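You operate a simulated robot arm through the tools that you are given. There is no shell and no other tool. Be economical: measure what you need, move in short steps, check, and stop when the job is done.

Carry out the task below with a simulated two-armed robot. There is one attempt and no reset: what you move stays moved.

## Task
On the flap top of the green table, fold the striped cloth in half, so that its two long edges meet.

Only the result counts: the job must be done as asked and must still hold three seconds after the hand-in. Knocking over, shifting, dropping, spilling or breaking anything else fails it. Flat cloth is picked up by pressing the open fingertips on it (5 to 10 N) and closing them slowly along it; thin cloth reads only 2 to 8 mm in the jaws.

## Robot
Two 7-joint arms with two-finger parallel grippers on one trunk, on a base that drives. Base frame: it is fixed to the floor where the robot stands at the start and does not move with it; the origin is under the middle of the robot, x ahead of it, y to its left, z up; the surface under the hand at the start is at about z = 680. Units: mm, degrees, N and s.
The left shoulder is at the start at [70, 163, 995], the right one opposite. With the tool pointing down near the work surface each hand reaches from about 400 to 880 mm from the robot's upright axis, wherever it stands, measured 20 degrees to its own side. Places, roughly: flap top of the green table [500, -200, 700]. Payload 3.43 kg a hand.
Tool frame (each hand has its own): the origin (TCP) lies between the finger pads and is the grasp point; the fingertips stand 34 mm ahead of it; z points along the fingers, y is the line along which they close. The gripper opens to 128 mm. The fingers are 24 mm wide and 12 mm thick; the gripper's body (48 by 130 mm) begins 96 mm behind the TCP.
Orientation is that of the tool frame in the base frame, as a unit quaternion [x, y, z, w]. With the fingers straight down and closing along the base's y, the tool's x points along the base's -x, its y along +y and its z along -z.

## Interface
- The arms move only by the tool jog_arm. It takes "left_moves", "right_moves" or both (then of equal length, played together; a hand with none holds still); each is a list of rows, each an object of numbers (a shift or turn left out is 0, a gripper value left out holds the last): "rx", "ry", "rz": the turn, a rotation vector about the tool's x, y, z in degrees; "dx", "dy", "dz": the shift along the tool's x, y, z in mm; "hand": the gripper command, from -1 (fully open) to 1 (shut), values between in proportion. In form: [{"rx": .., "ry": .., "rz": .., "dx": .., "dy": .., "dz": .., "hand": ..}, ...]. A call has 1 to 20 rows; each row is the pose to reach, as a shift and turn from the pose commanded when the call began, along the tool's axes at that moment. Rows are played at 5 a second. More than 50 mm and 8.6 degrees between two rows, or a gripper value outside its range, and nothing of the call is played. Where a pose cannot be reached the arm comes as near as it can. A force on the tool above 40 N (or 10 N above the force at the start of the call, whichever is more), or a blocked arm, ends the call early, and 0.2 s more pass. Each finger travels about 153 mm/s and halts on what it meets, pressing with about 23 N; the grip force reading is that of the motor and also rises with nothing between the fingers. The clock runs only during rows and for 0.2 s after the last one: add rows that repeat a pose to give the fingers time. The reply holds the time, the measured pose of the TCP, the force on the tool along the base axes, the opening and the grip force, in the units named above and with some noise, with the torque about the TCP (base axes, N m) and any sound that the robot's microphone picked up.
- Cameras (640 x 400 px; columns grow to the right, rows downward): "scene" is now at [126.8, -29.3, 1206.9]; the picture's right is [-0.36, -0.93, 0.00], its down [-0.66, 0.26, -0.70] and it looks along [0.65, -0.26, -0.71] (base axes); focal length 295 px, centre (320, 200). "left" rides on the left gripper at [76, 11, -160] in its tool frame; the picture's right is [-0.15, 0.99, 0.00], its down [-0.88, -0.13, -0.46] and it looks along [-0.45, -0.07, 0.89] (tool axes); focal length 234 px, centre (320, 200). "right" rides on the right gripper at [76, -11, -160] in its tool frame; the picture's right is [0.15, 0.99, 0.00], its down [-0.88, 0.13, -0.46] and it looks along [-0.45, 0.07, 0.89] (tool axes); focal length 234 px, centre (320, 200). There is no depth. A picture from a camera that has moved, and an enlarged one, comes with that camera's place and axes in the base frame and with its lens.
- capture(camera): a new picture of that camera. The clock stands still meanwhile.
- move_column(by): slides the trunk up (or, below 0, down) by that many mm; the arms and the scene camera ride with it, the base frame stays. It gives what a move gives, with no picture.
- drive_base(legs): drives the robot by 1 to 6 legs, each [ahead, left, turn to the left] in mm, mm and degrees, along the robot's own axes; the way and the turn of a leg run together, so that a leg with both is an arc; at most 1500 mm and 180 degrees a leg. The arms and the cameras ride along, it lands a little off, and it stops where it bumps. It gives what a move gives.
- aim_head(pan, tilt): turns the head with the scene camera to pan (to the left, within 86 degrees either way) and tilt (down, from -29 to 69), counted from straight ahead of the robot. It gives what a move gives.
- enlarge(camera, box): a new picture of the part [left, top, right, bottom] of that camera's present view, enlarged. The clock stands still meanwhile.
- sign_off(): hands the job in; it is judged then, once.

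Work in short steps. Places have to be worked out from the pictures, the camera data and where the tool is seen: move nearer, look again, correct. Check each grasp and each placing, and mend what went wrong. You have 120 turns and 108 pictures in all, those below and enlarged ones among them. Open the grippers and draw the arms clear of the work before you hand the job in, unless the task says otherwise; then end with one line.

The tools are called as a command line: name --argument value ..., lists and objects as JSON in quotes. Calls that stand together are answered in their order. jog_arm: Moves the arms, as the interface text tells. Its arguments: {"type":"object","properties":{"left_moves":{"type":"array"},"right_moves":{"type":"array"}},"required":[]} The other tools are called the same way: move_column (by) slides the trunk up or down; drive_base (legs) drives the base; aim_head (pan, tilt) turns the head that bears the scene camera; capture (camera) takes a picture; enlarge (camera, box) takes an enlarged picture of a part of a camera's view; sign_off () hands the job in.

At the start:

```text
time_s: 0.0
left_tcp_pos: [597.9, 86.7, 873.0]
left_orientation: [0.0, 1.0, 0.0, 0.0]
left_ft_force: [1.1, 0.7, -0.2]
left_wrist_torque: [-0.01, 0.0, -0.03]
left_opening: 128.4
left_grasp_force: 0.1
right_tcp_pos: [574.3, -405.9, 846.5]
right_orientation: [0.0, 1.0, 0.0, 0.0]
right_ft_force: [0.5, -1.2, -0.8]
right_wrist_torque: [0.01, -0.01, 0.02]
right_opening: 128.0
right_grasp_force: 0.1
trunk travel left (down, up): [-475.0, 465.0]
robot x, y, heading: [1.1, -1.4, 0.3]
head pan, tilt: [-21.4, 45.3]
```

scene: 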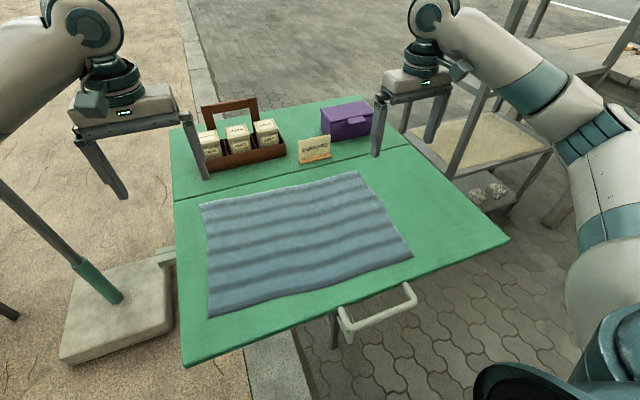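
right: 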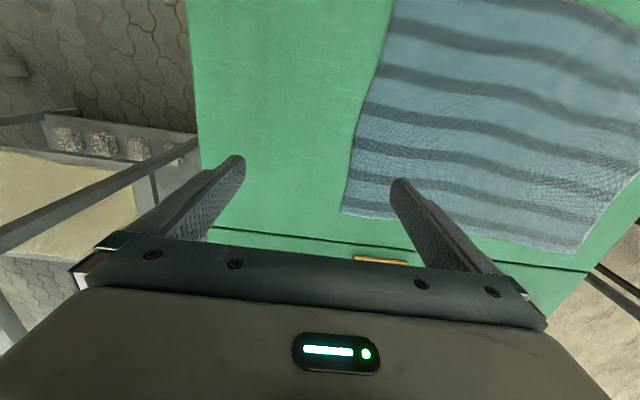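
left: 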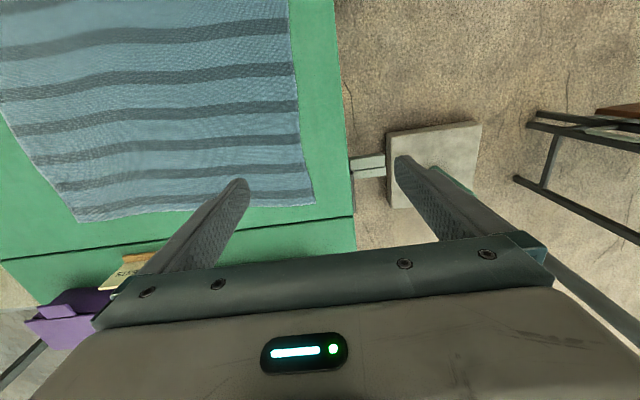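

The cloth's corners come out at roughly A(703,60), B(675,-365), C(380,-340) and D(406,74), so the long edges run along y. The near edge is close to the minimum reach, so I back up a little first.

drive_base --legs '[[-80, 0, 0]]'

```text
time_s: 1.1
left_tcp_pos: [518.0, 87.2, 873.2]
left_orientation: [-0.001, 1.0, 0.0, 0.002]
left_ft_force: [-0.5, -0.1, 0.5]
left_wrist_torque: [0.01, -0.06, -0.02]
left_opening: 127.9
left_grasp_force: 0.1
right_tcp_pos: [495.0, -405.2, 846.3]
right_orientation: [-0.001, 1.0, 0.001, 0.001]
right_ft_force: [-1.4, 0.7, -0.6]
right_wrist_torque: [0.0, -0.06, -0.02]
right_opening: 128.2
right_grasp_force: 0.0
trunk travel left (down, up): [-475.0, 465.0]
robot x, y, heading: [-79.3, 3.2, -0.2]
head pan, tilt: [-21.4, 45.3]
```

The base moved back cleanly. I bring both hands above the near corners, partly closed, to measure them.

jog_arm --left_moves '[{"dx": 25, "dy": -13, "dz": 18, "hand": -0.5}, {"dx": 50, "dy": -26, "dz": 30, "hand": 0}, {"dx": 75, "dy": -39, "dz": 45, "hand": 0.3}, {"dx": 98, "dy": -52, "dz": 60, "hand": 0.3}, {"dx": 98, "dy": -52, "dz": 73, "hand": 0.3}, {"dx": 98, "dy": -52, "dz": 73, "hand": 0.3}]' --right_moves '[{"dx": 22, "dy": 25, "dz": 10, "hand": -0.5}, {"dx": 45, "dy": 50, "dz": 20, "hand": 0}, {"dx": 70, "dy": 75, "dz": 30, "hand": 0.3}, {"dx": 95, "dy": 105, "dz": 40, "hand": 0.3}, {"dx": 95, "dy": 105, "dz": 46, "hand": 0.3}, {"dx": 95, "dy": 105, "dz": 46, "hand": 0.3}]'

capture --camera "scene"

capture --camera "left"

capture --camera "right"

```text
time_s: 2.5
left_tcp_pos: [418.0, 36.5, 799.4]
left_orientation: [0.0, 1.0, 0.0, 0.0]
left_ft_force: [0.2, 0.0, 0.5]
left_wrist_torque: [-0.05, 0.0, -0.01]
left_opening: 44.6
left_grasp_force: 0.1
right_tcp_pos: [399.3, -299.7, 798.7]
right_orientation: [-0.002, 1.0, 0.0, 0.0]
right_ft_force: [0.4, -0.1, 0.2]
right_wrist_torque: [0.01, 0.02, 0.01]
right_opening: 44.7
right_grasp_force: 0.0
trunk travel left (down, up): [-475.0, 465.0]
robot x, y, heading: [-82.6, 0.3, 0.2]
head pan, tilt: [-21.4, 45.3]
```

```text
104 pictures are left
camera scene: at [46.6, -29.2, 1206.9], right [-0.36, -0.93, 0.0], down [-0.66, 0.26, -0.7], along [0.66, -0.26, -0.71], focal length 295 px, centre (320, 200)
```

scene: 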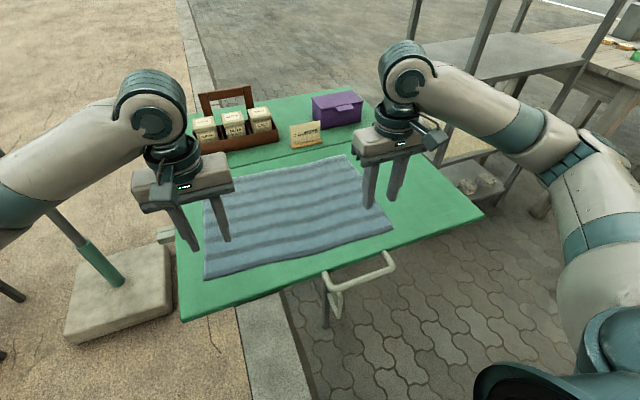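

```text
103 pictures are left
camera left: at [343.2, 48.2, 958.3], right [0.15, 0.99, 0.0], down [0.88, -0.13, 0.46], along [0.45, -0.07, -0.89], focal length 234 px, centre (320, 200)
```

left: 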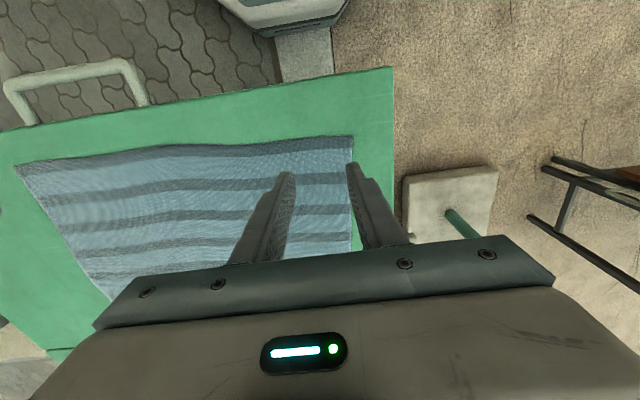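

```text
102 pictures are left
camera right: at [324.7, -310.7, 958.1], right [-0.15, 0.99, 0.0], down [0.88, 0.13, 0.46], along [0.45, 0.07, -0.89], focal length 234 px, centre (320, 200)
```

right: 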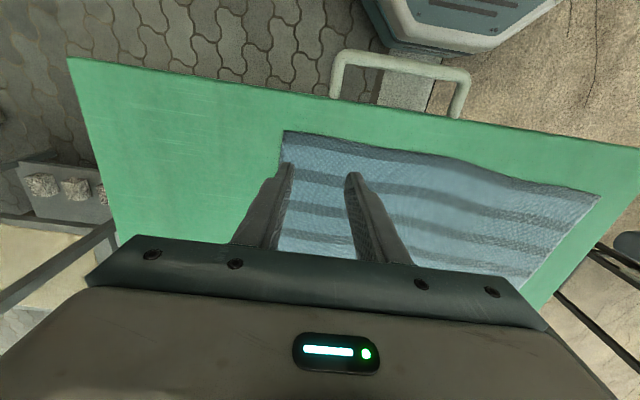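

Corners measured from the wrist cameras: D(406,75) and C(383,-343), with the surface at about 680. I align both hands with the edge and descend to just above the cloth.

jog_arm --left_moves '[{"rz": 1.6, "dy": 8, "dz": 30}, {"rz": 3.3, "dy": 8, "dz": 60}, {"rz": 3.3, "dy": 8, "dz": 75}, {"rz": 3.3, "dy": 8, "dz": 79}, {"rz": 3.3, "dy": 8, "dz": 79}]' --right_moves '[{"rz": 1.6, "dy": -14, "dz": 30}, {"rz": 3.3, "dy": -14, "dz": 60}, {"rz": 3.3, "dy": -14, "dz": 75}, {"rz": 3.3, "dy": -14, "dz": 78}, {"rz": 3.3, "dy": -14, "dz": 78}]'

capture --camera "left"

capture --camera "right"

```text
time_s: 3.7
left_tcp_pos: [418.8, 43.3, 720.4]
left_orientation: [0.027, 1.0, 0.0, 0.0]
left_ft_force: [-0.3, -1.4, -0.4]
left_wrist_torque: [-0.01, 0.0, 0.03]
left_opening: 44.6
left_grasp_force: 0.0
right_tcp_pos: [401.4, -314.1, 720.2]
right_orientation: [0.027, 1.0, 0.0, 0.0]
right_ft_force: [0.3, 0.0, -0.3]
right_wrist_torque: [0.0, 0.01, 0.0]
right_opening: 45.2
right_grasp_force: 0.1
trunk travel left (down, up): [-475.0, 465.0]
robot x, y, heading: [-80.8, -1.3, 0.1]
head pan, tilt: [-21.4, 45.3]
```

```text
101 pictures are left
camera left: at [344.4, 59.0, 878.5], right [0.2, 0.98, 0.0], down [0.87, -0.18, 0.46], along [0.45, -0.09, -0.89], focal length 234 px, centre (320, 200)
```

left: 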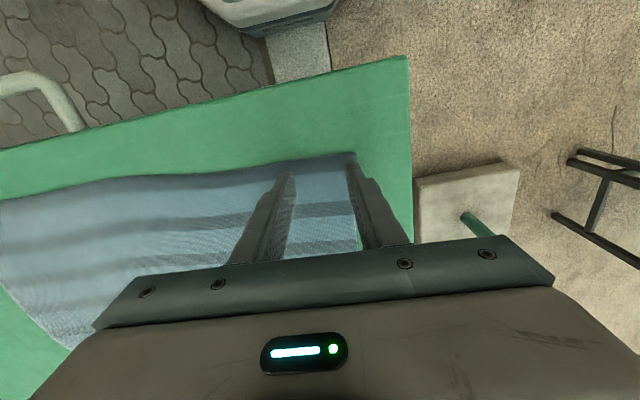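

```text
100 pictures are left
camera right: at [323.8, -320.3, 880.5], right [-0.09, 1.0, 0.0], down [0.89, 0.08, 0.46], along [0.45, 0.04, -0.89], focal length 234 px, centre (320, 200)
```

right: 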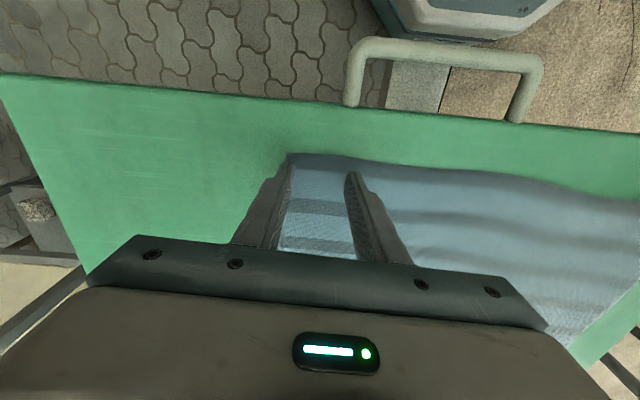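

Both outer fingers sit right at the cloth's side edges, so I shift each about 12 mm inward. Then I lower in small steps to feel for contact.

jog_arm --left_moves '[{"dy": -12, "dz": 0}, {"dy": -12, "dz": 3}, {"dy": -12, "dz": 5}, {"dy": -12, "dz": 6}, {"dy": -12, "dz": 6}]' --right_moves '[{"dy": 12, "dz": 0}, {"dy": 12, "dz": 3}, {"dy": 12, "dz": 5}, {"dy": 12, "dz": 6}, {"dy": 12, "dz": 6}]'

```text
time_s: 4.9
left_tcp_pos: [418.2, 29.5, 715.0]
left_orientation: [0.028, 1.0, -0.001, 0.0]
left_ft_force: [-0.3, 0.7, 4.2]
left_wrist_torque: [0.05, -0.06, 0.0]
left_opening: 44.5
left_grasp_force: 0.1
right_tcp_pos: [402.3, -303.7, 716.6]
right_orientation: [0.027, 1.0, 0.0, 0.0]
right_ft_force: [0.5, -0.5, -0.3]
right_wrist_torque: [0.01, -0.03, -0.01]
right_opening: 44.6
right_grasp_force: 0.0
trunk travel left (down, up): [-475.0, 465.0]
robot x, y, heading: [-80.7, -1.9, -0.2]
head pan, tilt: [-21.4, 45.3]
```

The left hand reads 4 N contact and the right hand isn't touching yet. I lower the left a touch and the right a little more.

jog_arm --left_moves '[{"dz": 0.5}, {"dz": 0.5}, {"dz": 0.5}]' --right_moves '[{"dz": 1, "dx": 2}, {"dz": 1.7, "dx": 2}, {"dz": 1.7, "dx": 2}]'

```text
time_s: 5.7
left_tcp_pos: [419.7, 31.1, 713.3]
left_orientation: [0.027, 1.0, 0.0, 0.0]
left_ft_force: [0.8, -0.4, 0.2]
left_wrist_torque: [0.01, 0.02, 0.01]
left_opening: 44.9
left_grasp_force: 0.0
right_tcp_pos: [399.1, -301.8, 713.8]
right_orientation: [0.027, 1.0, 0.0, 0.0]
right_ft_force: [1.3, 1.2, 4.2]
right_wrist_torque: [0.03, -0.06, -0.04]
right_opening: 44.7
right_grasp_force: 0.1
trunk travel left (down, up): [-475.0, 465.0]
robot x, y, heading: [-82.7, 0.7, 0.0]
head pan, tilt: [-21.4, 45.3]
```

Left contact has relaxed to near zero while right now reads 4 N, so I press both a little further.

jog_arm --left_moves '[{"dz": 1}, {"dz": 1.5}, {"dz": 1.5}, {"dz": 1.5}]' --right_moves '[{"dz": 0.3}, {"dz": 0.6}, {"dz": 0.6}, {"dz": 0.6}]'

```text
time_s: 6.7
left_tcp_pos: [419.4, 30.0, 712.3]
left_orientation: [0.028, 1.0, 0.0, 0.0]
left_ft_force: [1.1, 1.0, 4.1]
left_wrist_torque: [0.07, -0.01, 0.02]
left_opening: 44.5
left_grasp_force: 0.0
right_tcp_pos: [398.3, -301.2, 712.8]
right_orientation: [0.028, 1.0, -0.001, 0.0]
right_ft_force: [0.7, 0.4, 0.5]
right_wrist_torque: [0.02, -0.01, -0.02]
right_opening: 44.9
right_grasp_force: 0.1
trunk travel left (down, up): [-475.0, 465.0]
robot x, y, heading: [-82.7, 0.3, 0.2]
head pan, tilt: [-21.4, 45.3]
```

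The readings swap sides as though the cloth or flap gives slightly. I continue down in sub-millimetre steps.

jog_arm --left_moves '[{"dz": 0.5}, {"dz": 0.8}, {"dz": 0.8}, {"dz": 0.8}]' --right_moves '[{"dz": 0.7}, {"dz": 1.2}, {"dz": 1.2}, {"dz": 1.2}]'

```text
time_s: 7.7
left_tcp_pos: [418.3, 31.7, 712.3]
left_orientation: [0.028, 1.0, 0.0, 0.001]
left_ft_force: [1.8, 0.1, 7.6]
left_wrist_torque: [0.07, -0.12, 0.01]
left_opening: 45.1
left_grasp_force: 0.1
right_tcp_pos: [398.4, -301.5, 712.4]
right_orientation: [0.028, 1.0, 0.0, 0.0]
right_ft_force: [1.9, -0.4, 6.6]
right_wrist_torque: [-0.01, -0.1, 0.01]
right_opening: 44.7
right_grasp_force: 0.1
trunk travel left (down, up): [-475.0, 465.0]
robot x, y, heading: [-81.3, -3.7, 0.2]
head pan, tilt: [-21.4, 45.3]
```

Both hands now press with 7 to 8 N, within the advised range. I close the fingers slowly.

jog_arm --left_moves '[{"hand": 0.35}, {"hand": 0.4}, {"hand": 0.45}, {"hand": 0.5}, {"hand": 0.55}, {"hand": 0.6}, {"hand": 0.65}, {"hand": 0.7}, {"hand": 0.75}, {"hand": 0.8}, {"hand": 0.85}, {"hand": 0.9}, {"hand": 0.95}, {"hand": 1}, {"hand": 1}, {"hand": 1}]' --right_moves '[{"hand": 0.35}, {"hand": 0.4}, {"hand": 0.45}, {"hand": 0.5}, {"hand": 0.55}, {"hand": 0.6}, {"hand": 0.65}, {"hand": 0.7}, {"hand": 0.75}, {"hand": 0.8}, {"hand": 0.85}, {"hand": 0.9}, {"hand": 0.95}, {"hand": 1}, {"hand": 1}, {"hand": 1}]'

capture --camera "left"

capture --camera "right"

```text
time_s: 11.1
left_tcp_pos: [418.1, 31.5, 711.2]
left_orientation: [0.028, 1.0, -0.001, 0.0]
left_ft_force: [-0.2, -0.9, 6.9]
left_wrist_torque: [0.0, -0.02, -0.01]
left_opening: 0.1
left_grasp_force: 23.1
right_tcp_pos: [396.5, -301.3, 713.2]
right_orientation: [0.029, 1.0, -0.001, 0.001]
right_ft_force: [-0.5, 0.9, 9.2]
right_wrist_torque: [0.01, -0.05, -0.03]
right_opening: 2.6
right_grasp_force: 22.8
trunk travel left (down, up): [-475.0, 465.0]
robot x, y, heading: [-79.9, -1.7, -0.2]
head pan, tilt: [-21.4, 45.3]
```

```text
99 pictures are left
camera left: at [343.2, 47.6, 870.6], right [0.2, 0.98, 0.0], down [0.87, -0.18, 0.46], along [0.45, -0.09, -0.89], focal length 234 px, centre (320, 200)
```

left: 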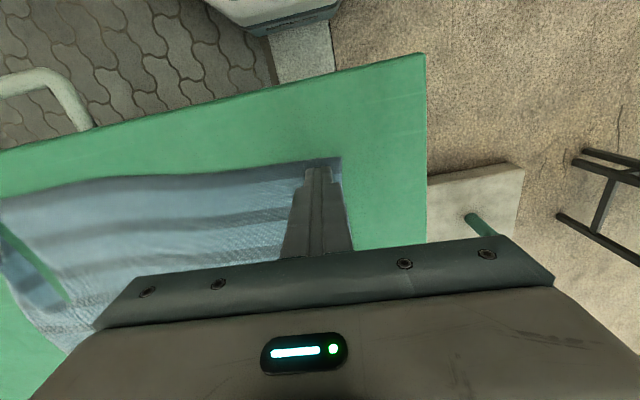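

```text
98 pictures are left
camera right: at [321.7, -307.8, 871.4], right [-0.09, 1.0, 0.0], down [0.89, 0.08, 0.46], along [0.45, 0.04, -0.89], focal length 234 px, centre (320, 200)
```

right: 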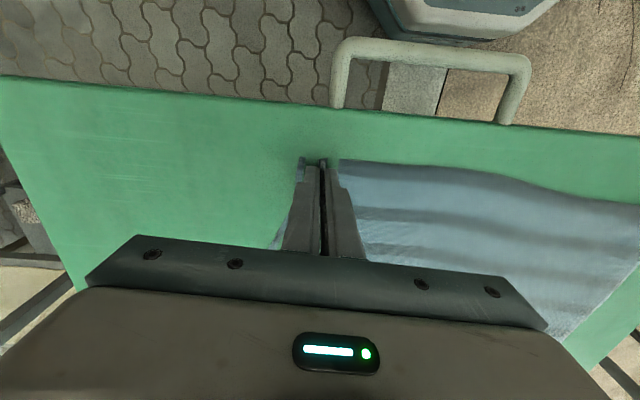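

The right hand holds cloth at 2.6 mm, but the left slipped and shut on nothing. I raise the left slightly, open it, and look again.

jog_arm --left_moves '[{"dz": -15}, {"dz": -40}, {"dz": -60, "hand": 0.3}, {"dz": -60, "hand": 0.3}]'

capture --camera "left"

capture --camera "scene"

```text
time_s: 12.1
left_tcp_pos: [419.6, 32.5, 772.2]
left_orientation: [0.027, 1.0, 0.0, 0.0]
left_ft_force: [0.9, -0.6, -1.1]
left_wrist_torque: [0.0, -0.03, 0.0]
left_opening: 44.8
left_grasp_force: 0.1
right_tcp_pos: [397.3, -300.8, 712.8]
right_orientation: [0.028, 1.0, 0.0, 0.001]
right_ft_force: [-1.8, 0.5, 11.8]
right_wrist_torque: [0.02, -0.05, 0.0]
right_opening: 2.9
right_grasp_force: 23.0
trunk travel left (down, up): [-475.0, 465.0]
robot x, y, heading: [-82.2, 0.3, 0.1]
head pan, tilt: [-21.4, 45.3]
```

```text
97 pictures are left
camera left: at [343.6, 48.3, 931.1], right [0.2, 0.98, 0.0], down [0.87, -0.18, 0.46], along [0.45, -0.09, -0.89], focal length 234 px, centre (320, 200)
```

left: 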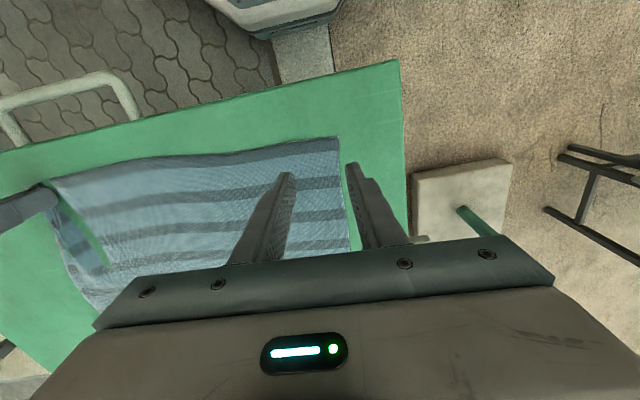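

```text
96 pictures are left
camera scene: at [45.8, -28.6, 1207.0], right [-0.36, -0.93, 0.0], down [-0.66, 0.26, -0.7], along [0.66, -0.26, -0.71], focal length 295 px, centre (320, 200)
```

scene: 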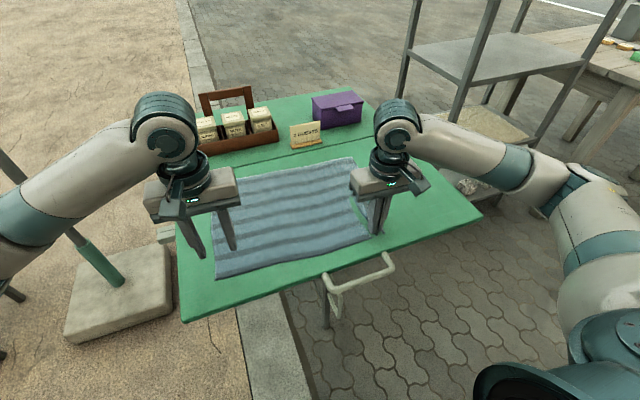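

The cloth's near-left corner slid to about (400,56). I re-aim the left hand 20 mm further in and come down again, pressing slightly harder.

jog_arm --left_moves '[{"dx": 6, "dy": -20, "dz": 20}, {"dx": 6, "dy": -20, "dz": 45}, {"dx": 6, "dy": -20, "dz": 56}, {"dx": 6, "dy": -20, "dz": 59}, {"dx": 6, "dy": -20, "dz": 60}, {"dx": 6, "dy": -20, "dz": 60}]'

capture --camera "left"

```text
time_s: 13.5
left_tcp_pos: [409.4, 12.6, 712.9]
left_orientation: [0.027, 1.0, 0.0, 0.001]
left_ft_force: [-0.8, 0.3, 7.3]
left_wrist_torque: [0.08, -0.06, -0.02]
left_opening: 44.9
left_grasp_force: 0.0
right_tcp_pos: [398.0, -300.5, 712.5]
right_orientation: [0.029, 1.0, -0.001, 0.0]
right_ft_force: [0.1, 0.6, 8.9]
right_wrist_torque: [0.03, -0.08, 0.01]
right_opening: 2.7
right_grasp_force: 23.9
trunk travel left (down, up): [-475.0, 465.0]
robot x, y, heading: [-81.6, -0.6, -0.2]
head pan, tilt: [-21.4, 45.3]
```

```text
95 pictures are left
camera left: at [335.9, 28.4, 870.5], right [0.2, 0.98, 0.0], down [0.87, -0.18, 0.46], along [0.45, -0.09, -0.89], focal length 234 px, centre (320, 200)
```

left: 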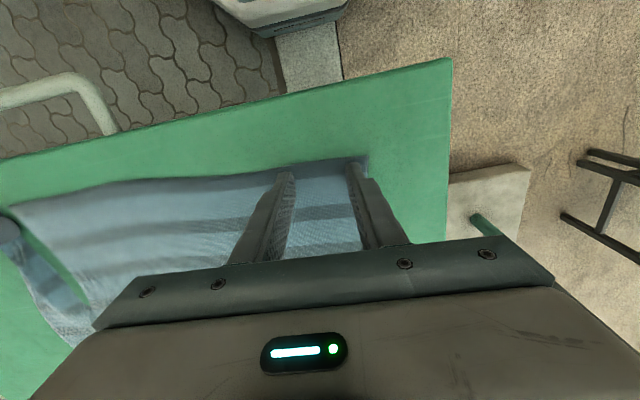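

Contact is 7 N, but the fingers are right on the edge. I hop 6 mm inward, re-press to about 9 N, and close slowly.

jog_arm --left_moves '[{"dz": -4}, {"dz": -4, "dx": -6}, {"dz": 0, "dx": -6}, {"dz": 1, "dx": -6}, {"dz": 1, "dx": -6}, {"dz": 1, "dx": -6}]'

```text
time_s: 14.9
left_tcp_pos: [417.1, 11.5, 711.4]
left_orientation: [0.028, 1.0, 0.0, 0.001]
left_ft_force: [-0.7, 0.1, 11.9]
left_wrist_torque: [0.13, -0.03, 0.03]
left_opening: 45.0
left_grasp_force: 0.0
right_tcp_pos: [397.4, -300.8, 711.7]
right_orientation: [0.028, 1.0, -0.001, 0.001]
right_ft_force: [1.0, 0.8, 7.8]
right_wrist_torque: [-0.01, -0.1, -0.02]
right_opening: 2.9
right_grasp_force: 23.3
trunk travel left (down, up): [-475.0, 465.0]
robot x, y, heading: [-77.4, -3.0, -0.0]
head pan, tilt: [-21.4, 45.3]
```

The left hand presses at 12 N, so I ease it by 0.3 mm and close slowly.

jog_arm --left_moves '[{"dz": -0.3, "hand": 0.34}, {"dz": -0.3, "hand": 0.38}, {"dz": -0.3, "hand": 0.42}, {"dz": -0.3, "hand": 0.46}, {"dz": -0.3, "hand": 0.5}, {"dz": -0.3, "hand": 0.54}, {"dz": -0.3, "hand": 0.58}, {"dz": -0.3, "hand": 0.62}, {"dz": -0.3, "hand": 0.66}, {"dz": -0.3, "hand": 0.7}, {"dz": -0.3, "hand": 0.74}, {"dz": -0.3, "hand": 0.78}, {"dz": -0.3, "hand": 0.82}, {"dz": -0.3, "hand": 0.86}, {"dz": -0.3, "hand": 0.9}, {"dz": -0.3, "hand": 0.94}, {"dz": -0.3, "hand": 0.98}, {"dz": -0.3, "hand": 1}, {"dz": -0.3, "hand": 1}, {"dz": -0.3, "hand": 1}]'

capture --camera "left"

```text
time_s: 19.1
left_tcp_pos: [416.6, 8.1, 712.3]
left_orientation: [0.028, 1.0, -0.001, 0.001]
left_ft_force: [-2.4, -30.1, 16.2]
left_wrist_torque: [-1.05, -0.03, -0.04]
left_opening: 3.7
left_grasp_force: 22.5
right_tcp_pos: [397.8, -300.3, 711.6]
right_orientation: [0.029, 1.0, 0.001, 0.001]
right_ft_force: [0.5, 29.7, 3.8]
right_wrist_torque: [1.06, -0.04, 0.24]
right_opening: 3.2
right_grasp_force: 22.9
trunk travel left (down, up): [-475.0, 465.0]
robot x, y, heading: [-79.2, 4.3, 0.1]
head pan, tilt: [-21.4, 45.3]
```

```text
94 pictures are left
camera left: at [341.4, 27.0, 870.4], right [0.2, 0.98, 0.0], down [0.87, -0.18, 0.46], along [0.45, -0.1, -0.89], focal length 234 px, centre (320, 200)
```

left: 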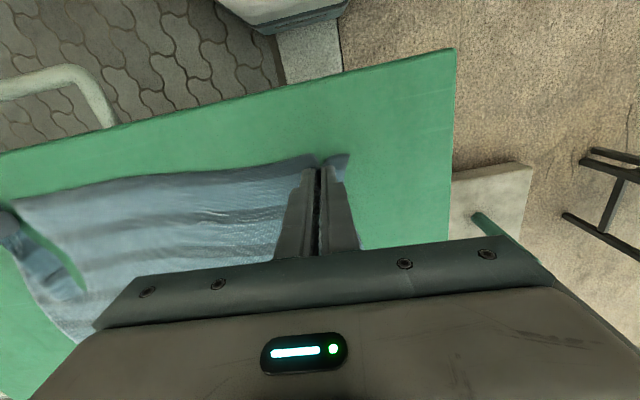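

Both hands hold cloth (3.7 and 3.2 mm) with about 30 N of tension between them. I move them together a little and lift slightly to relieve it.

jog_arm --left_moves '[{"dy": -3}, {"dy": -6, "dz": -2}, {"dy": -8, "dz": -5}, {"dy": -8, "dz": -8}, {"dy": -8, "dz": -8}]' --right_moves '[{"dy": 2}, {"dy": 4, "dz": -2}, {"dy": 5, "dz": -5}, {"dy": 5, "dz": -8}, {"dy": 5, "dz": -8}]'

```text
time_s: 20.3
left_tcp_pos: [416.5, 2.5, 717.8]
left_orientation: [0.028, 1.0, 0.002, -0.001]
left_ft_force: [-0.3, -6.5, -0.5]
left_wrist_torque: [-0.23, 0.0, -0.08]
left_opening: 2.5
left_grasp_force: 23.0
right_tcp_pos: [398.9, -298.0, 720.0]
right_orientation: [0.029, 1.0, -0.001, 0.0]
right_ft_force: [0.8, 6.5, -0.3]
right_wrist_torque: [0.25, -0.01, 0.13]
right_opening: 2.8
right_grasp_force: 22.6
trunk travel left (down, up): [-475.0, 465.0]
robot x, y, heading: [-77.2, -3.0, -0.1]
head pan, tilt: [-21.4, 45.3]
```

Tension is down to 6 N with both grips holding. I lift 50 mm and check the scene.

jog_arm --left_moves '[{"dz": -12}, {"dz": -25}, {"dz": -38}, {"dz": -50}, {"dz": -50}]' --right_moves '[{"dz": -12}, {"dz": -25}, {"dz": -38}, {"dz": -50}, {"dz": -50}]'

capture --camera "scene"

capture --camera "right"

capture --camera "left"

```text
time_s: 21.5
left_tcp_pos: [417.1, 2.1, 769.0]
left_orientation: [0.028, 1.0, 0.001, 0.0]
left_ft_force: [0.3, -4.8, -1.3]
left_wrist_torque: [-0.12, 0.0, -0.07]
left_opening: 2.6
left_grasp_force: 22.8
right_tcp_pos: [398.3, -296.1, 769.1]
right_orientation: [0.029, 1.0, 0.0, 0.0]
right_ft_force: [-0.3, 3.1, -1.1]
right_wrist_torque: [0.16, 0.01, 0.08]
right_opening: 2.8
right_grasp_force: 23.3
trunk travel left (down, up): [-475.0, 465.0]
robot x, y, heading: [-81.5, 1.0, 0.2]
head pan, tilt: [-21.4, 45.3]
```

```text
93 pictures are left
camera scene: at [46.9, -29.3, 1206.8], right [-0.36, -0.93, 0.0], down [-0.66, 0.26, -0.7], along [0.65, -0.26, -0.71], focal length 295 px, centre (320, 200)
```

scene: 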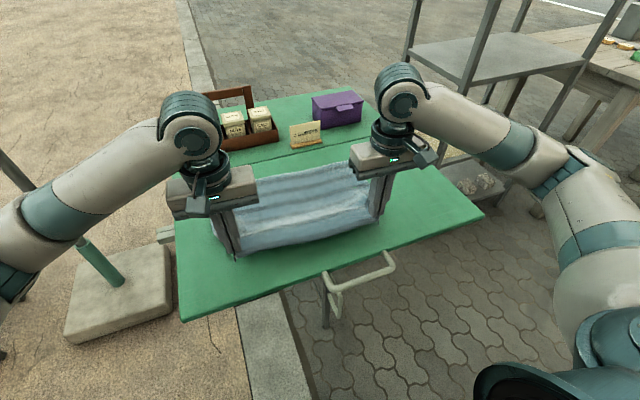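

```text
92 pictures are left
camera right: at [322.7, -302.8, 928.4], right [-0.09, 1.0, 0.0], down [0.89, 0.08, 0.46], along [0.45, 0.04, -0.89], focal length 234 px, centre (320, 200)
```

right: 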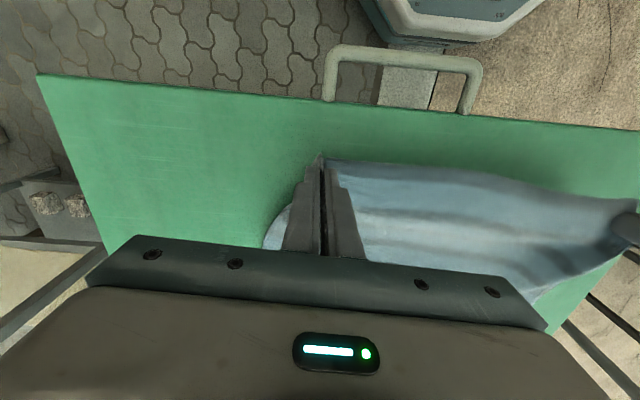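

```text
91 pictures are left
camera left: at [342.3, 19.1, 927.2], right [0.2, 0.98, 0.0], down [0.87, -0.18, 0.46], along [0.45, -0.09, -0.89], focal length 234 px, centre (320, 200)
```

left: 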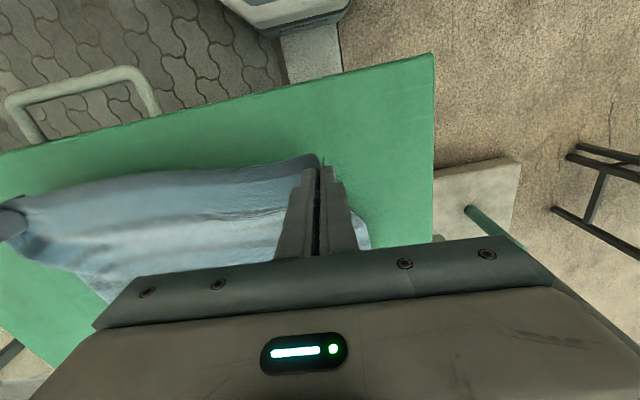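

The cloth's near edge hangs between the hands. I enlarge the scene view to see where the far edge lies now.

enlarge --camera "scene" --box '[180, 130, 420, 280]'

```text
2.67 times, centred on (300, 205) of scene
camera zoom: at [46.9, -29.3, 1206.8], right [-0.36, -0.93, 0.0], down [-0.66, 0.26, -0.7], along [0.65, -0.26, -0.71], focal length 786 px, centre (373, 187)
```

zoom: 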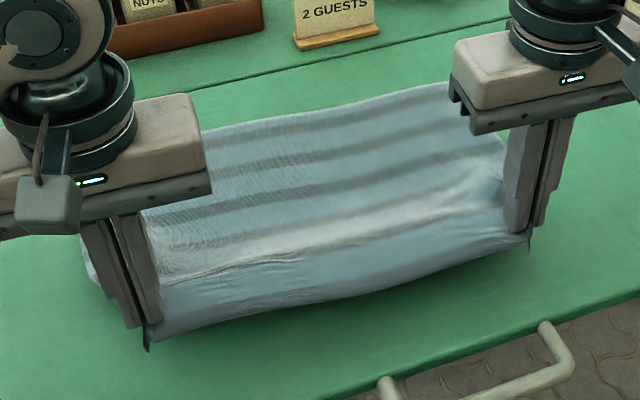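

The far edge has drawn in to about x=650–668. Folding this way would leave the gripped strip turned back, so I will lift the cloth to hang free, lay its free edge down near x≈450, lay the body toward +x, and bring the held edge back over it. I raise the trunk first.

move_column --by 150

capture --camera "scene"

```text
time_s: 23.2
left_tcp_pos: [417.7, 2.5, 918.5]
left_orientation: [0.029, 1.0, 0.0, -0.001]
left_ft_force: [-0.4, -3.7, 0.2]
left_wrist_torque: [-0.13, 0.05, -0.06]
left_opening: 2.4
left_grasp_force: 23.1
right_tcp_pos: [398.1, -296.0, 917.6]
right_orientation: [0.028, 1.0, 0.0, 0.0]
right_ft_force: [0.0, 4.3, -0.5]
right_wrist_torque: [0.13, 0.0, 0.08]
right_opening: 3.0
right_grasp_force: 23.3
trunk travel left (down, up): [-625.0, 315.0]
robot x, y, heading: [-77.8, -2.1, -0.0]
head pan, tilt: [-21.4, 45.3]
```

```text
89 pictures are left
camera scene: at [47.1, -29.3, 1356.8], right [-0.36, -0.93, 0.0], down [-0.66, 0.26, -0.7], along [0.65, -0.26, -0.71], focal length 295 px, centre (320, 200)
```

scene: 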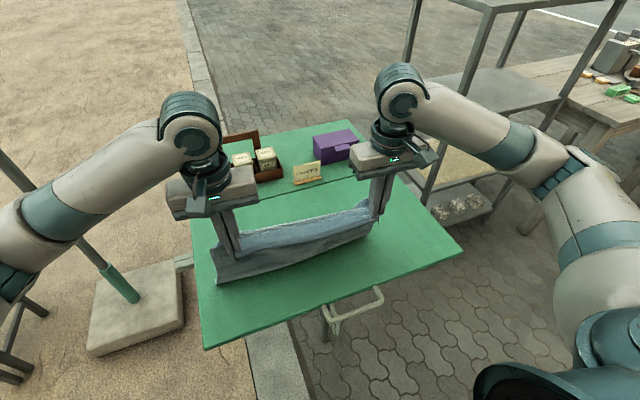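

The cloth is rising and both grips hold. I raise it further until it hangs free.

move_column --by 140

aim_head --pan -18 --tilt 55

capture --camera "scene"

capture --camera "right"

```text
time_s: 24.9
left_tcp_pos: [416.9, 2.7, 1058.2]
left_orientation: [0.028, 1.0, -0.001, 0.0]
left_ft_force: [0.0, -4.2, -0.2]
left_wrist_torque: [-0.13, 0.06, -0.03]
left_opening: 2.6
left_grasp_force: 23.4
right_tcp_pos: [398.9, -296.0, 1058.1]
right_orientation: [0.028, 1.0, 0.0, 0.0]
right_ft_force: [0.2, 3.8, 0.2]
right_wrist_torque: [0.14, 0.01, 0.11]
right_opening: 2.7
right_grasp_force: 23.2
trunk travel left (down, up): [-765.0, 175.0]
robot x, y, heading: [-78.3, 0.8, 0.1]
head pan, tilt: [-21.4, 45.3]
```

```text
time_s: 25.6
left_tcp_pos: [417.2, 3.0, 1058.7]
left_orientation: [0.028, 1.0, 0.0, 0.0]
left_ft_force: [0.3, -3.7, -0.8]
left_wrist_torque: [-0.14, 0.01, -0.06]
left_opening: 2.6
left_grasp_force: 23.6
right_tcp_pos: [398.1, -296.4, 1057.9]
right_orientation: [0.028, 1.0, 0.0, 0.0]
right_ft_force: [0.0, 4.5, -0.4]
right_wrist_torque: [0.18, 0.0, 0.07]
right_opening: 2.7
right_grasp_force: 22.9
trunk travel left (down, up): [-765.0, 175.0]
robot x, y, heading: [-83.5, -1.9, 0.2]
head pan, tilt: [-18.0, 55.0]
```

```text
88 pictures are left
camera scene: at [40.1, -22.0, 1483.9], right [-0.31, -0.95, 0.0], down [-0.78, 0.25, -0.57], along [0.55, -0.18, -0.82], focal length 295 px, centre (320, 200)
```

scene: 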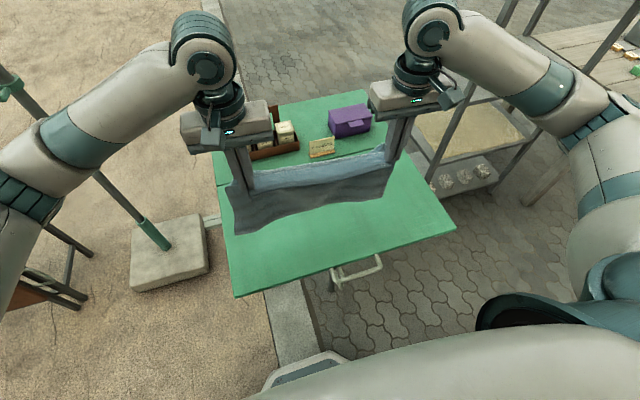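

```text
87 pictures are left
camera right: at [322.7, -302.8, 1218.3], right [-0.09, 1.0, 0.0], down [0.89, 0.08, 0.46], along [0.45, 0.04, -0.89], focal length 234 px, centre (320, 200)
```

right: 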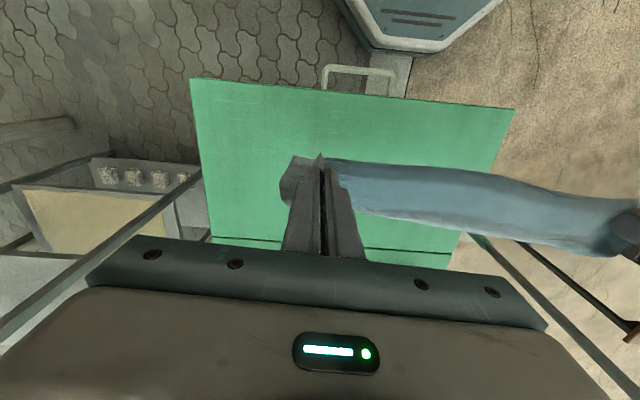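

The cloth hangs nearly free, but its lower edge position is unclear. I take closer views.

enlarge --camera "scene" --box '[200, 100, 440, 250]'

capture --camera "left"

```text
2.67 times, centred on (320, 175) of scene
camera zoom: at [40.1, -22.0, 1483.9], right [-0.31, -0.95, 0.0], down [-0.78, 0.25, -0.57], along [0.55, -0.18, -0.82], focal length 786 px, centre (320, 267)
```

zoom: 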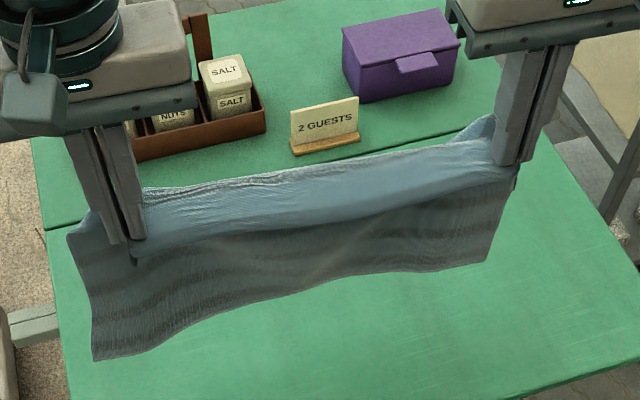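

```text
85 pictures are left
camera left: at [342.4, 19.1, 1217.0], right [0.2, 0.98, 0.0], down [0.87, -0.18, 0.46], along [0.45, -0.09, -0.89], focal length 234 px, centre (320, 200)
```

left: 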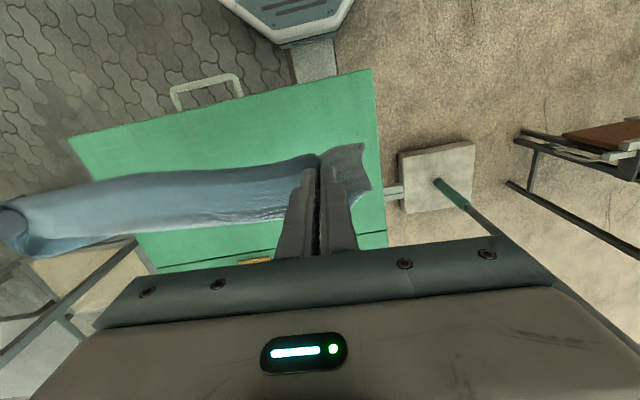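

The cloth hangs nicely, bulging to +x and then straight down, with its bottom edge at about x≈460, z≈790. I lower the trunk until the free edge almost touches the table.

move_column --by -100

capture --camera "scene"

```text
time_s: 26.9
left_tcp_pos: [416.0, 2.5, 959.0]
left_orientation: [0.029, 1.0, 0.0, 0.0]
left_ft_force: [-0.5, -4.0, -0.6]
left_wrist_torque: [-0.15, 0.02, -0.08]
left_opening: 2.5
left_grasp_force: 23.0
right_tcp_pos: [398.5, -295.5, 959.0]
right_orientation: [0.027, 1.0, 0.0, 0.0]
right_ft_force: [0.8, 4.2, 0.3]
right_wrist_torque: [0.13, -0.02, 0.09]
right_opening: 2.4
right_grasp_force: 22.8
trunk travel left (down, up): [-665.0, 275.0]
robot x, y, heading: [-82.9, 4.5, 0.1]
head pan, tilt: [-18.0, 55.0]
```

```text
84 pictures are left
camera scene: at [39.6, -21.9, 1383.9], right [-0.31, -0.95, 0.0], down [-0.78, 0.25, -0.57], along [0.55, -0.18, -0.82], focal length 295 px, centre (320, 200)
```

scene: 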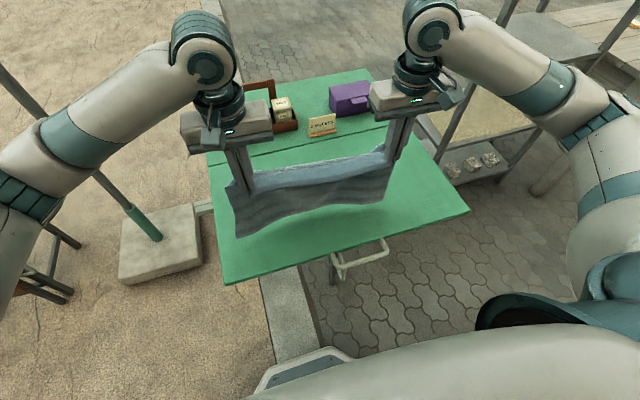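

The free edge is just about at the table around x≈462. I now lower and move both hands toward +x together to lay the cloth down from its free edge.

jog_arm --left_moves '[{"dz": 8}, {"dz": 16, "dx": -4}, {"dz": 24, "dx": -10}, {"dz": 32, "dx": -18}, {"dz": 40, "dx": -26}, {"dz": 48, "dx": -34}, {"dz": 56, "dx": -42}, {"dz": 64, "dx": -50}, {"dz": 64, "dx": -50}]' --right_moves '[{"dz": 8}, {"dz": 16, "dx": -4}, {"dz": 24, "dx": -10}, {"dz": 32, "dx": -18}, {"dz": 40, "dx": -26}, {"dz": 48, "dx": -34}, {"dz": 56, "dx": -42}, {"dz": 64, "dx": -50}, {"dz": 64, "dx": -50}]'

enlarge --camera "scene" --box '[180, 100, 500, 300]'

```text
time_s: 28.9
left_tcp_pos: [468.5, -0.3, 894.1]
left_orientation: [0.029, 1.0, 0.0, 0.0]
left_ft_force: [-0.9, -3.9, 0.3]
left_wrist_torque: [-0.17, 0.0, -0.1]
left_opening: 2.4
left_grasp_force: 23.3
right_tcp_pos: [449.1, -299.0, 894.8]
right_orientation: [0.027, 1.0, 0.0, 0.0]
right_ft_force: [-0.2, 4.2, -1.0]
right_wrist_torque: [0.17, -0.02, 0.13]
right_opening: 2.5
right_grasp_force: 23.2
trunk travel left (down, up): [-665.0, 275.0]
robot x, y, heading: [-78.6, 1.2, -0.3]
head pan, tilt: [-18.0, 55.0]
```

```text
2.00 times, centred on (340, 200) of scene
camera zoom: at [39.5, -22.0, 1383.9], right [-0.31, -0.95, 0.0], down [-0.78, 0.25, -0.57], along [0.55, -0.18, -0.82], focal length 590 px, centre (280, 200)
```

zoom: 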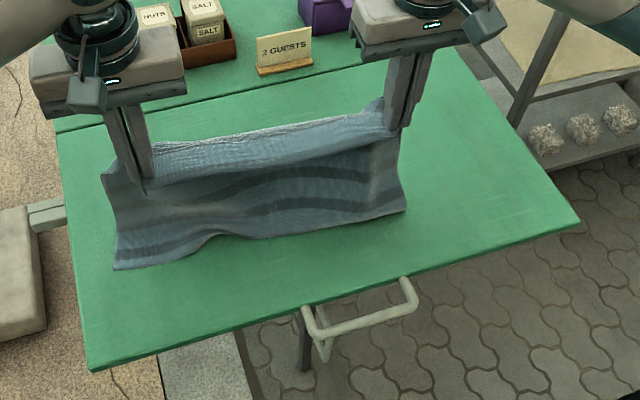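

The free edge has landed at x≈474 on the left and x≈439 on the right, slightly wavy. I continue laying the cloth toward +x.

jog_arm --left_moves '[{"dz": 8, "dx": -8}, {"dz": 16, "dx": -16}, {"dz": 24, "dx": -24}, {"dz": 32, "dx": -34}, {"dz": 40, "dx": -44}, {"dz": 48, "dx": -54}, {"dz": 56, "dx": -64}, {"dz": 64, "dx": -74}, {"dz": 64, "dx": -74}]' --right_moves '[{"dz": 8, "dx": -8}, {"dz": 16, "dx": -16}, {"dz": 24, "dx": -24}, {"dz": 32, "dx": -34}, {"dz": 40, "dx": -44}, {"dz": 48, "dx": -54}, {"dz": 56, "dx": -64}, {"dz": 64, "dx": -74}, {"dz": 64, "dx": -74}]'

enlarge --camera "scene" --box '[180, 100, 500, 300]'

```text
time_s: 30.9
left_tcp_pos: [540.7, -3.9, 830.5]
left_orientation: [0.029, 1.0, 0.0, 0.0]
left_ft_force: [0.1, -4.6, -0.3]
left_wrist_torque: [-0.16, 0.01, -0.07]
left_opening: 2.9
left_grasp_force: 23.0
right_tcp_pos: [522.1, -302.5, 831.2]
right_orientation: [0.028, 1.0, -0.001, 0.0]
right_ft_force: [0.5, 3.7, -0.1]
right_wrist_torque: [0.17, 0.0, 0.06]
right_opening: 2.6
right_grasp_force: 22.9
trunk travel left (down, up): [-665.0, 275.0]
robot x, y, heading: [-83.8, 0.5, 0.2]
head pan, tilt: [-18.0, 55.0]
```

```text
2.00 times, centred on (340, 200) of scene
camera zoom: at [39.5, -21.9, 1383.9], right [-0.31, -0.95, 0.0], down [-0.78, 0.25, -0.57], along [0.55, -0.18, -0.82], focal length 590 px, centre (280, 200)
```

zoom: 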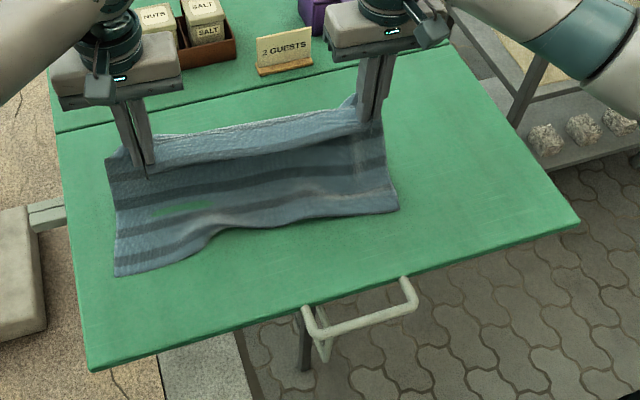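

The lower half lies down with corners at about (463,71) and (442,-332), with a slight hump mid-edge. Now I lower and bring the held edge back over to near the free edge.

jog_arm --left_moves '[{"dz": 10, "dx": -8}, {"dz": 22, "dx": -14}, {"dz": 34, "dx": -17}, {"dz": 46, "dx": -17}, {"dz": 58, "dx": -12}, {"dz": 68, "dx": -4}, {"dz": 76, "dx": 6}, {"dz": 83, "dx": 18}, {"dz": 89, "dx": 30}, {"dz": 92, "dx": 40}, {"dz": 92, "dx": 40}]' --right_moves '[{"dz": 10, "dx": -8}, {"dz": 22, "dx": -14}, {"dz": 34, "dx": -17}, {"dz": 46, "dx": -17}, {"dz": 58, "dx": -12}, {"dz": 68, "dx": -4}, {"dz": 76, "dx": 6}, {"dz": 83, "dx": 18}, {"dz": 89, "dx": 30}, {"dz": 92, "dx": 40}, {"dz": 92, "dx": 40}]'

enlarge --camera "scene" --box '[180, 100, 500, 300]'

capture --camera "left"

capture --camera "right"

```text
time_s: 33.3
left_tcp_pos: [500.7, -2.2, 737.8]
left_orientation: [0.028, 1.0, 0.0, 0.0]
left_ft_force: [0.0, -6.4, -0.1]
left_wrist_torque: [-0.24, 0.01, -0.06]
left_opening: 2.6
left_grasp_force: 22.9
right_tcp_pos: [482.8, -301.9, 738.8]
right_orientation: [0.028, 1.0, 0.0, 0.0]
right_ft_force: [-0.1, 5.9, -0.6]
right_wrist_torque: [0.21, 0.01, 0.1]
right_opening: 2.9
right_grasp_force: 23.0
trunk travel left (down, up): [-665.0, 275.0]
robot x, y, heading: [-84.0, 1.9, 0.2]
head pan, tilt: [-18.0, 55.0]
```

```text
2.00 times, centred on (340, 200) of scene
camera zoom: at [40.2, -21.9, 1383.8], right [-0.31, -0.95, 0.0], down [-0.78, 0.25, -0.57], along [0.55, -0.18, -0.82], focal length 590 px, centre (280, 200)
```

zoom: 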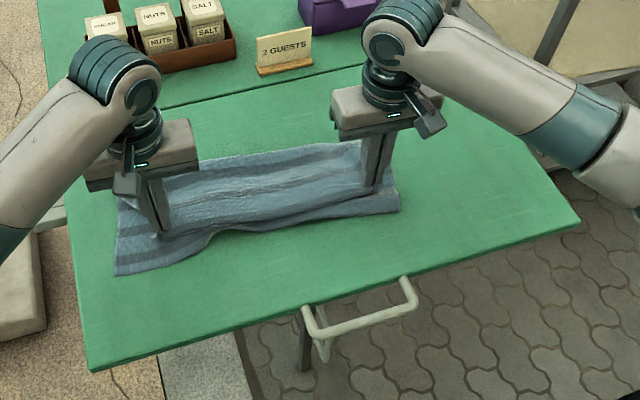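

```text
80 pictures are left
camera left: at [426.7, 14.8, 895.8], right [0.2, 0.98, 0.0], down [0.87, -0.18, 0.46], along [0.45, -0.09, -0.89], focal length 234 px, centre (320, 200)
```

left: 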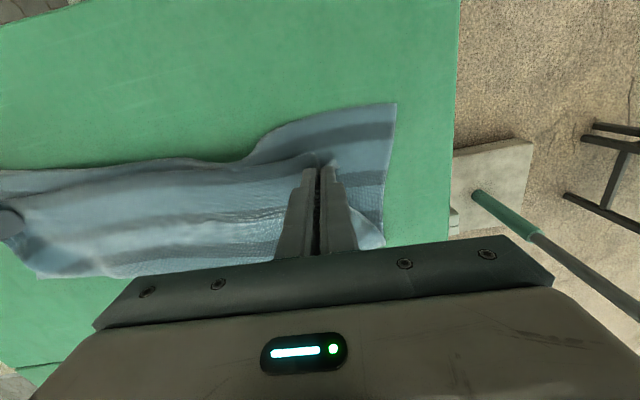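

```text
79 pictures are left
camera right: at [406.3, -308.7, 898.2], right [-0.09, 1.0, 0.0], down [0.89, 0.08, 0.46], along [0.45, 0.04, -0.89], focal length 234 px, centre (320, 200)
```

right: 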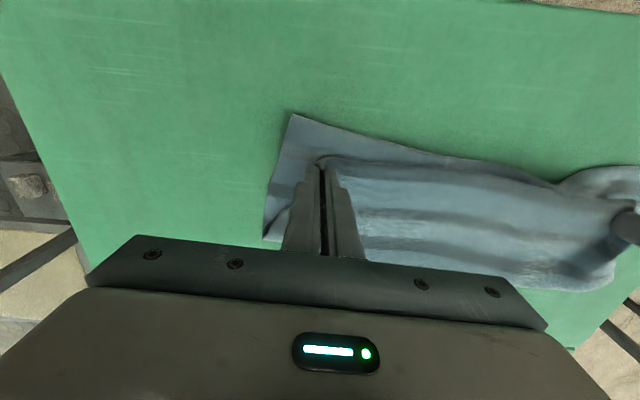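

The fold is forming. The free edge's corners lie at (457,75) and (435,-331), with a ~25 mm inward bow in the middle. I bring the held edge the rest of the way over and down.

jog_arm --left_moves '[{"dz": 3, "dx": 10}, {"dz": 6, "dx": 20}, {"dz": 10, "dx": 30}, {"dz": 14, "dx": 30}, {"dz": 17, "dx": 30}, {"dz": 17, "dx": 30}]' --right_moves '[{"dz": 3, "dx": 11}, {"dz": 6, "dx": 22}, {"dz": 10, "dx": 33}, {"dz": 14, "dx": 33}, {"dz": 18, "dx": 33}, {"dz": 18, "dx": 33}]'

capture --camera "left"

capture --camera "right"

```text
time_s: 34.7
left_tcp_pos: [470.7, -0.7, 721.4]
left_orientation: [0.028, 1.0, 0.0, 0.001]
left_ft_force: [-0.1, -5.4, 0.2]
left_wrist_torque: [-0.19, -0.04, -0.06]
left_opening: 2.8
left_grasp_force: 23.2
right_tcp_pos: [449.6, -299.8, 720.6]
right_orientation: [0.027, 1.0, 0.001, 0.0]
right_ft_force: [-0.3, 4.9, 0.1]
right_wrist_torque: [0.2, 0.04, 0.09]
right_opening: 2.9
right_grasp_force: 23.1
trunk travel left (down, up): [-665.0, 275.0]
robot x, y, heading: [-81.8, -0.6, -0.1]
head pan, tilt: [-18.0, 55.0]
```

```text
78 pictures are left
camera left: at [395.9, 16.3, 879.6], right [0.2, 0.98, 0.0], down [0.87, -0.18, 0.46], along [0.45, -0.09, -0.89], focal length 234 px, centre (320, 200)
```

left: 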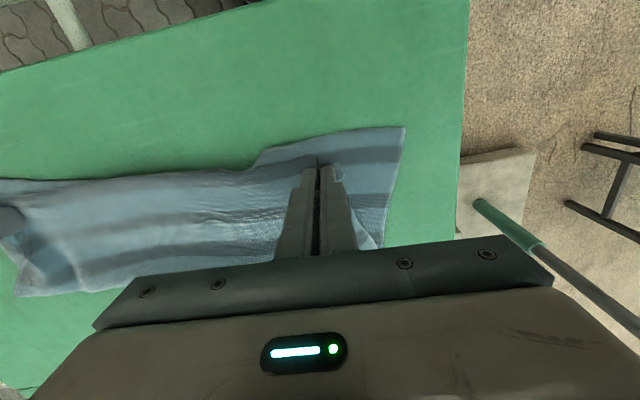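

```text
77 pictures are left
camera right: at [373.7, -306.0, 880.2], right [-0.09, 1.0, 0.0], down [0.89, 0.08, 0.46], along [0.45, 0.04, -0.89], focal length 234 px, centre (320, 200)
```

right: 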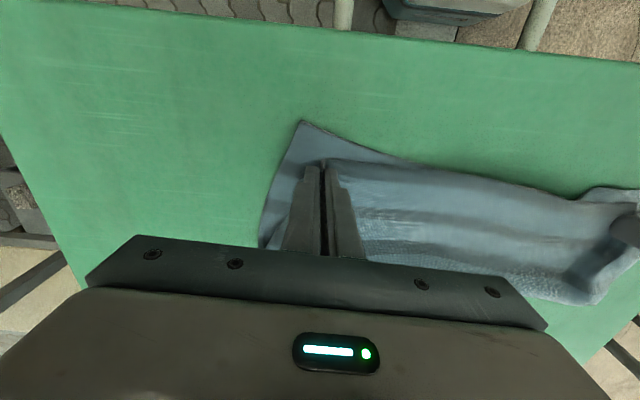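

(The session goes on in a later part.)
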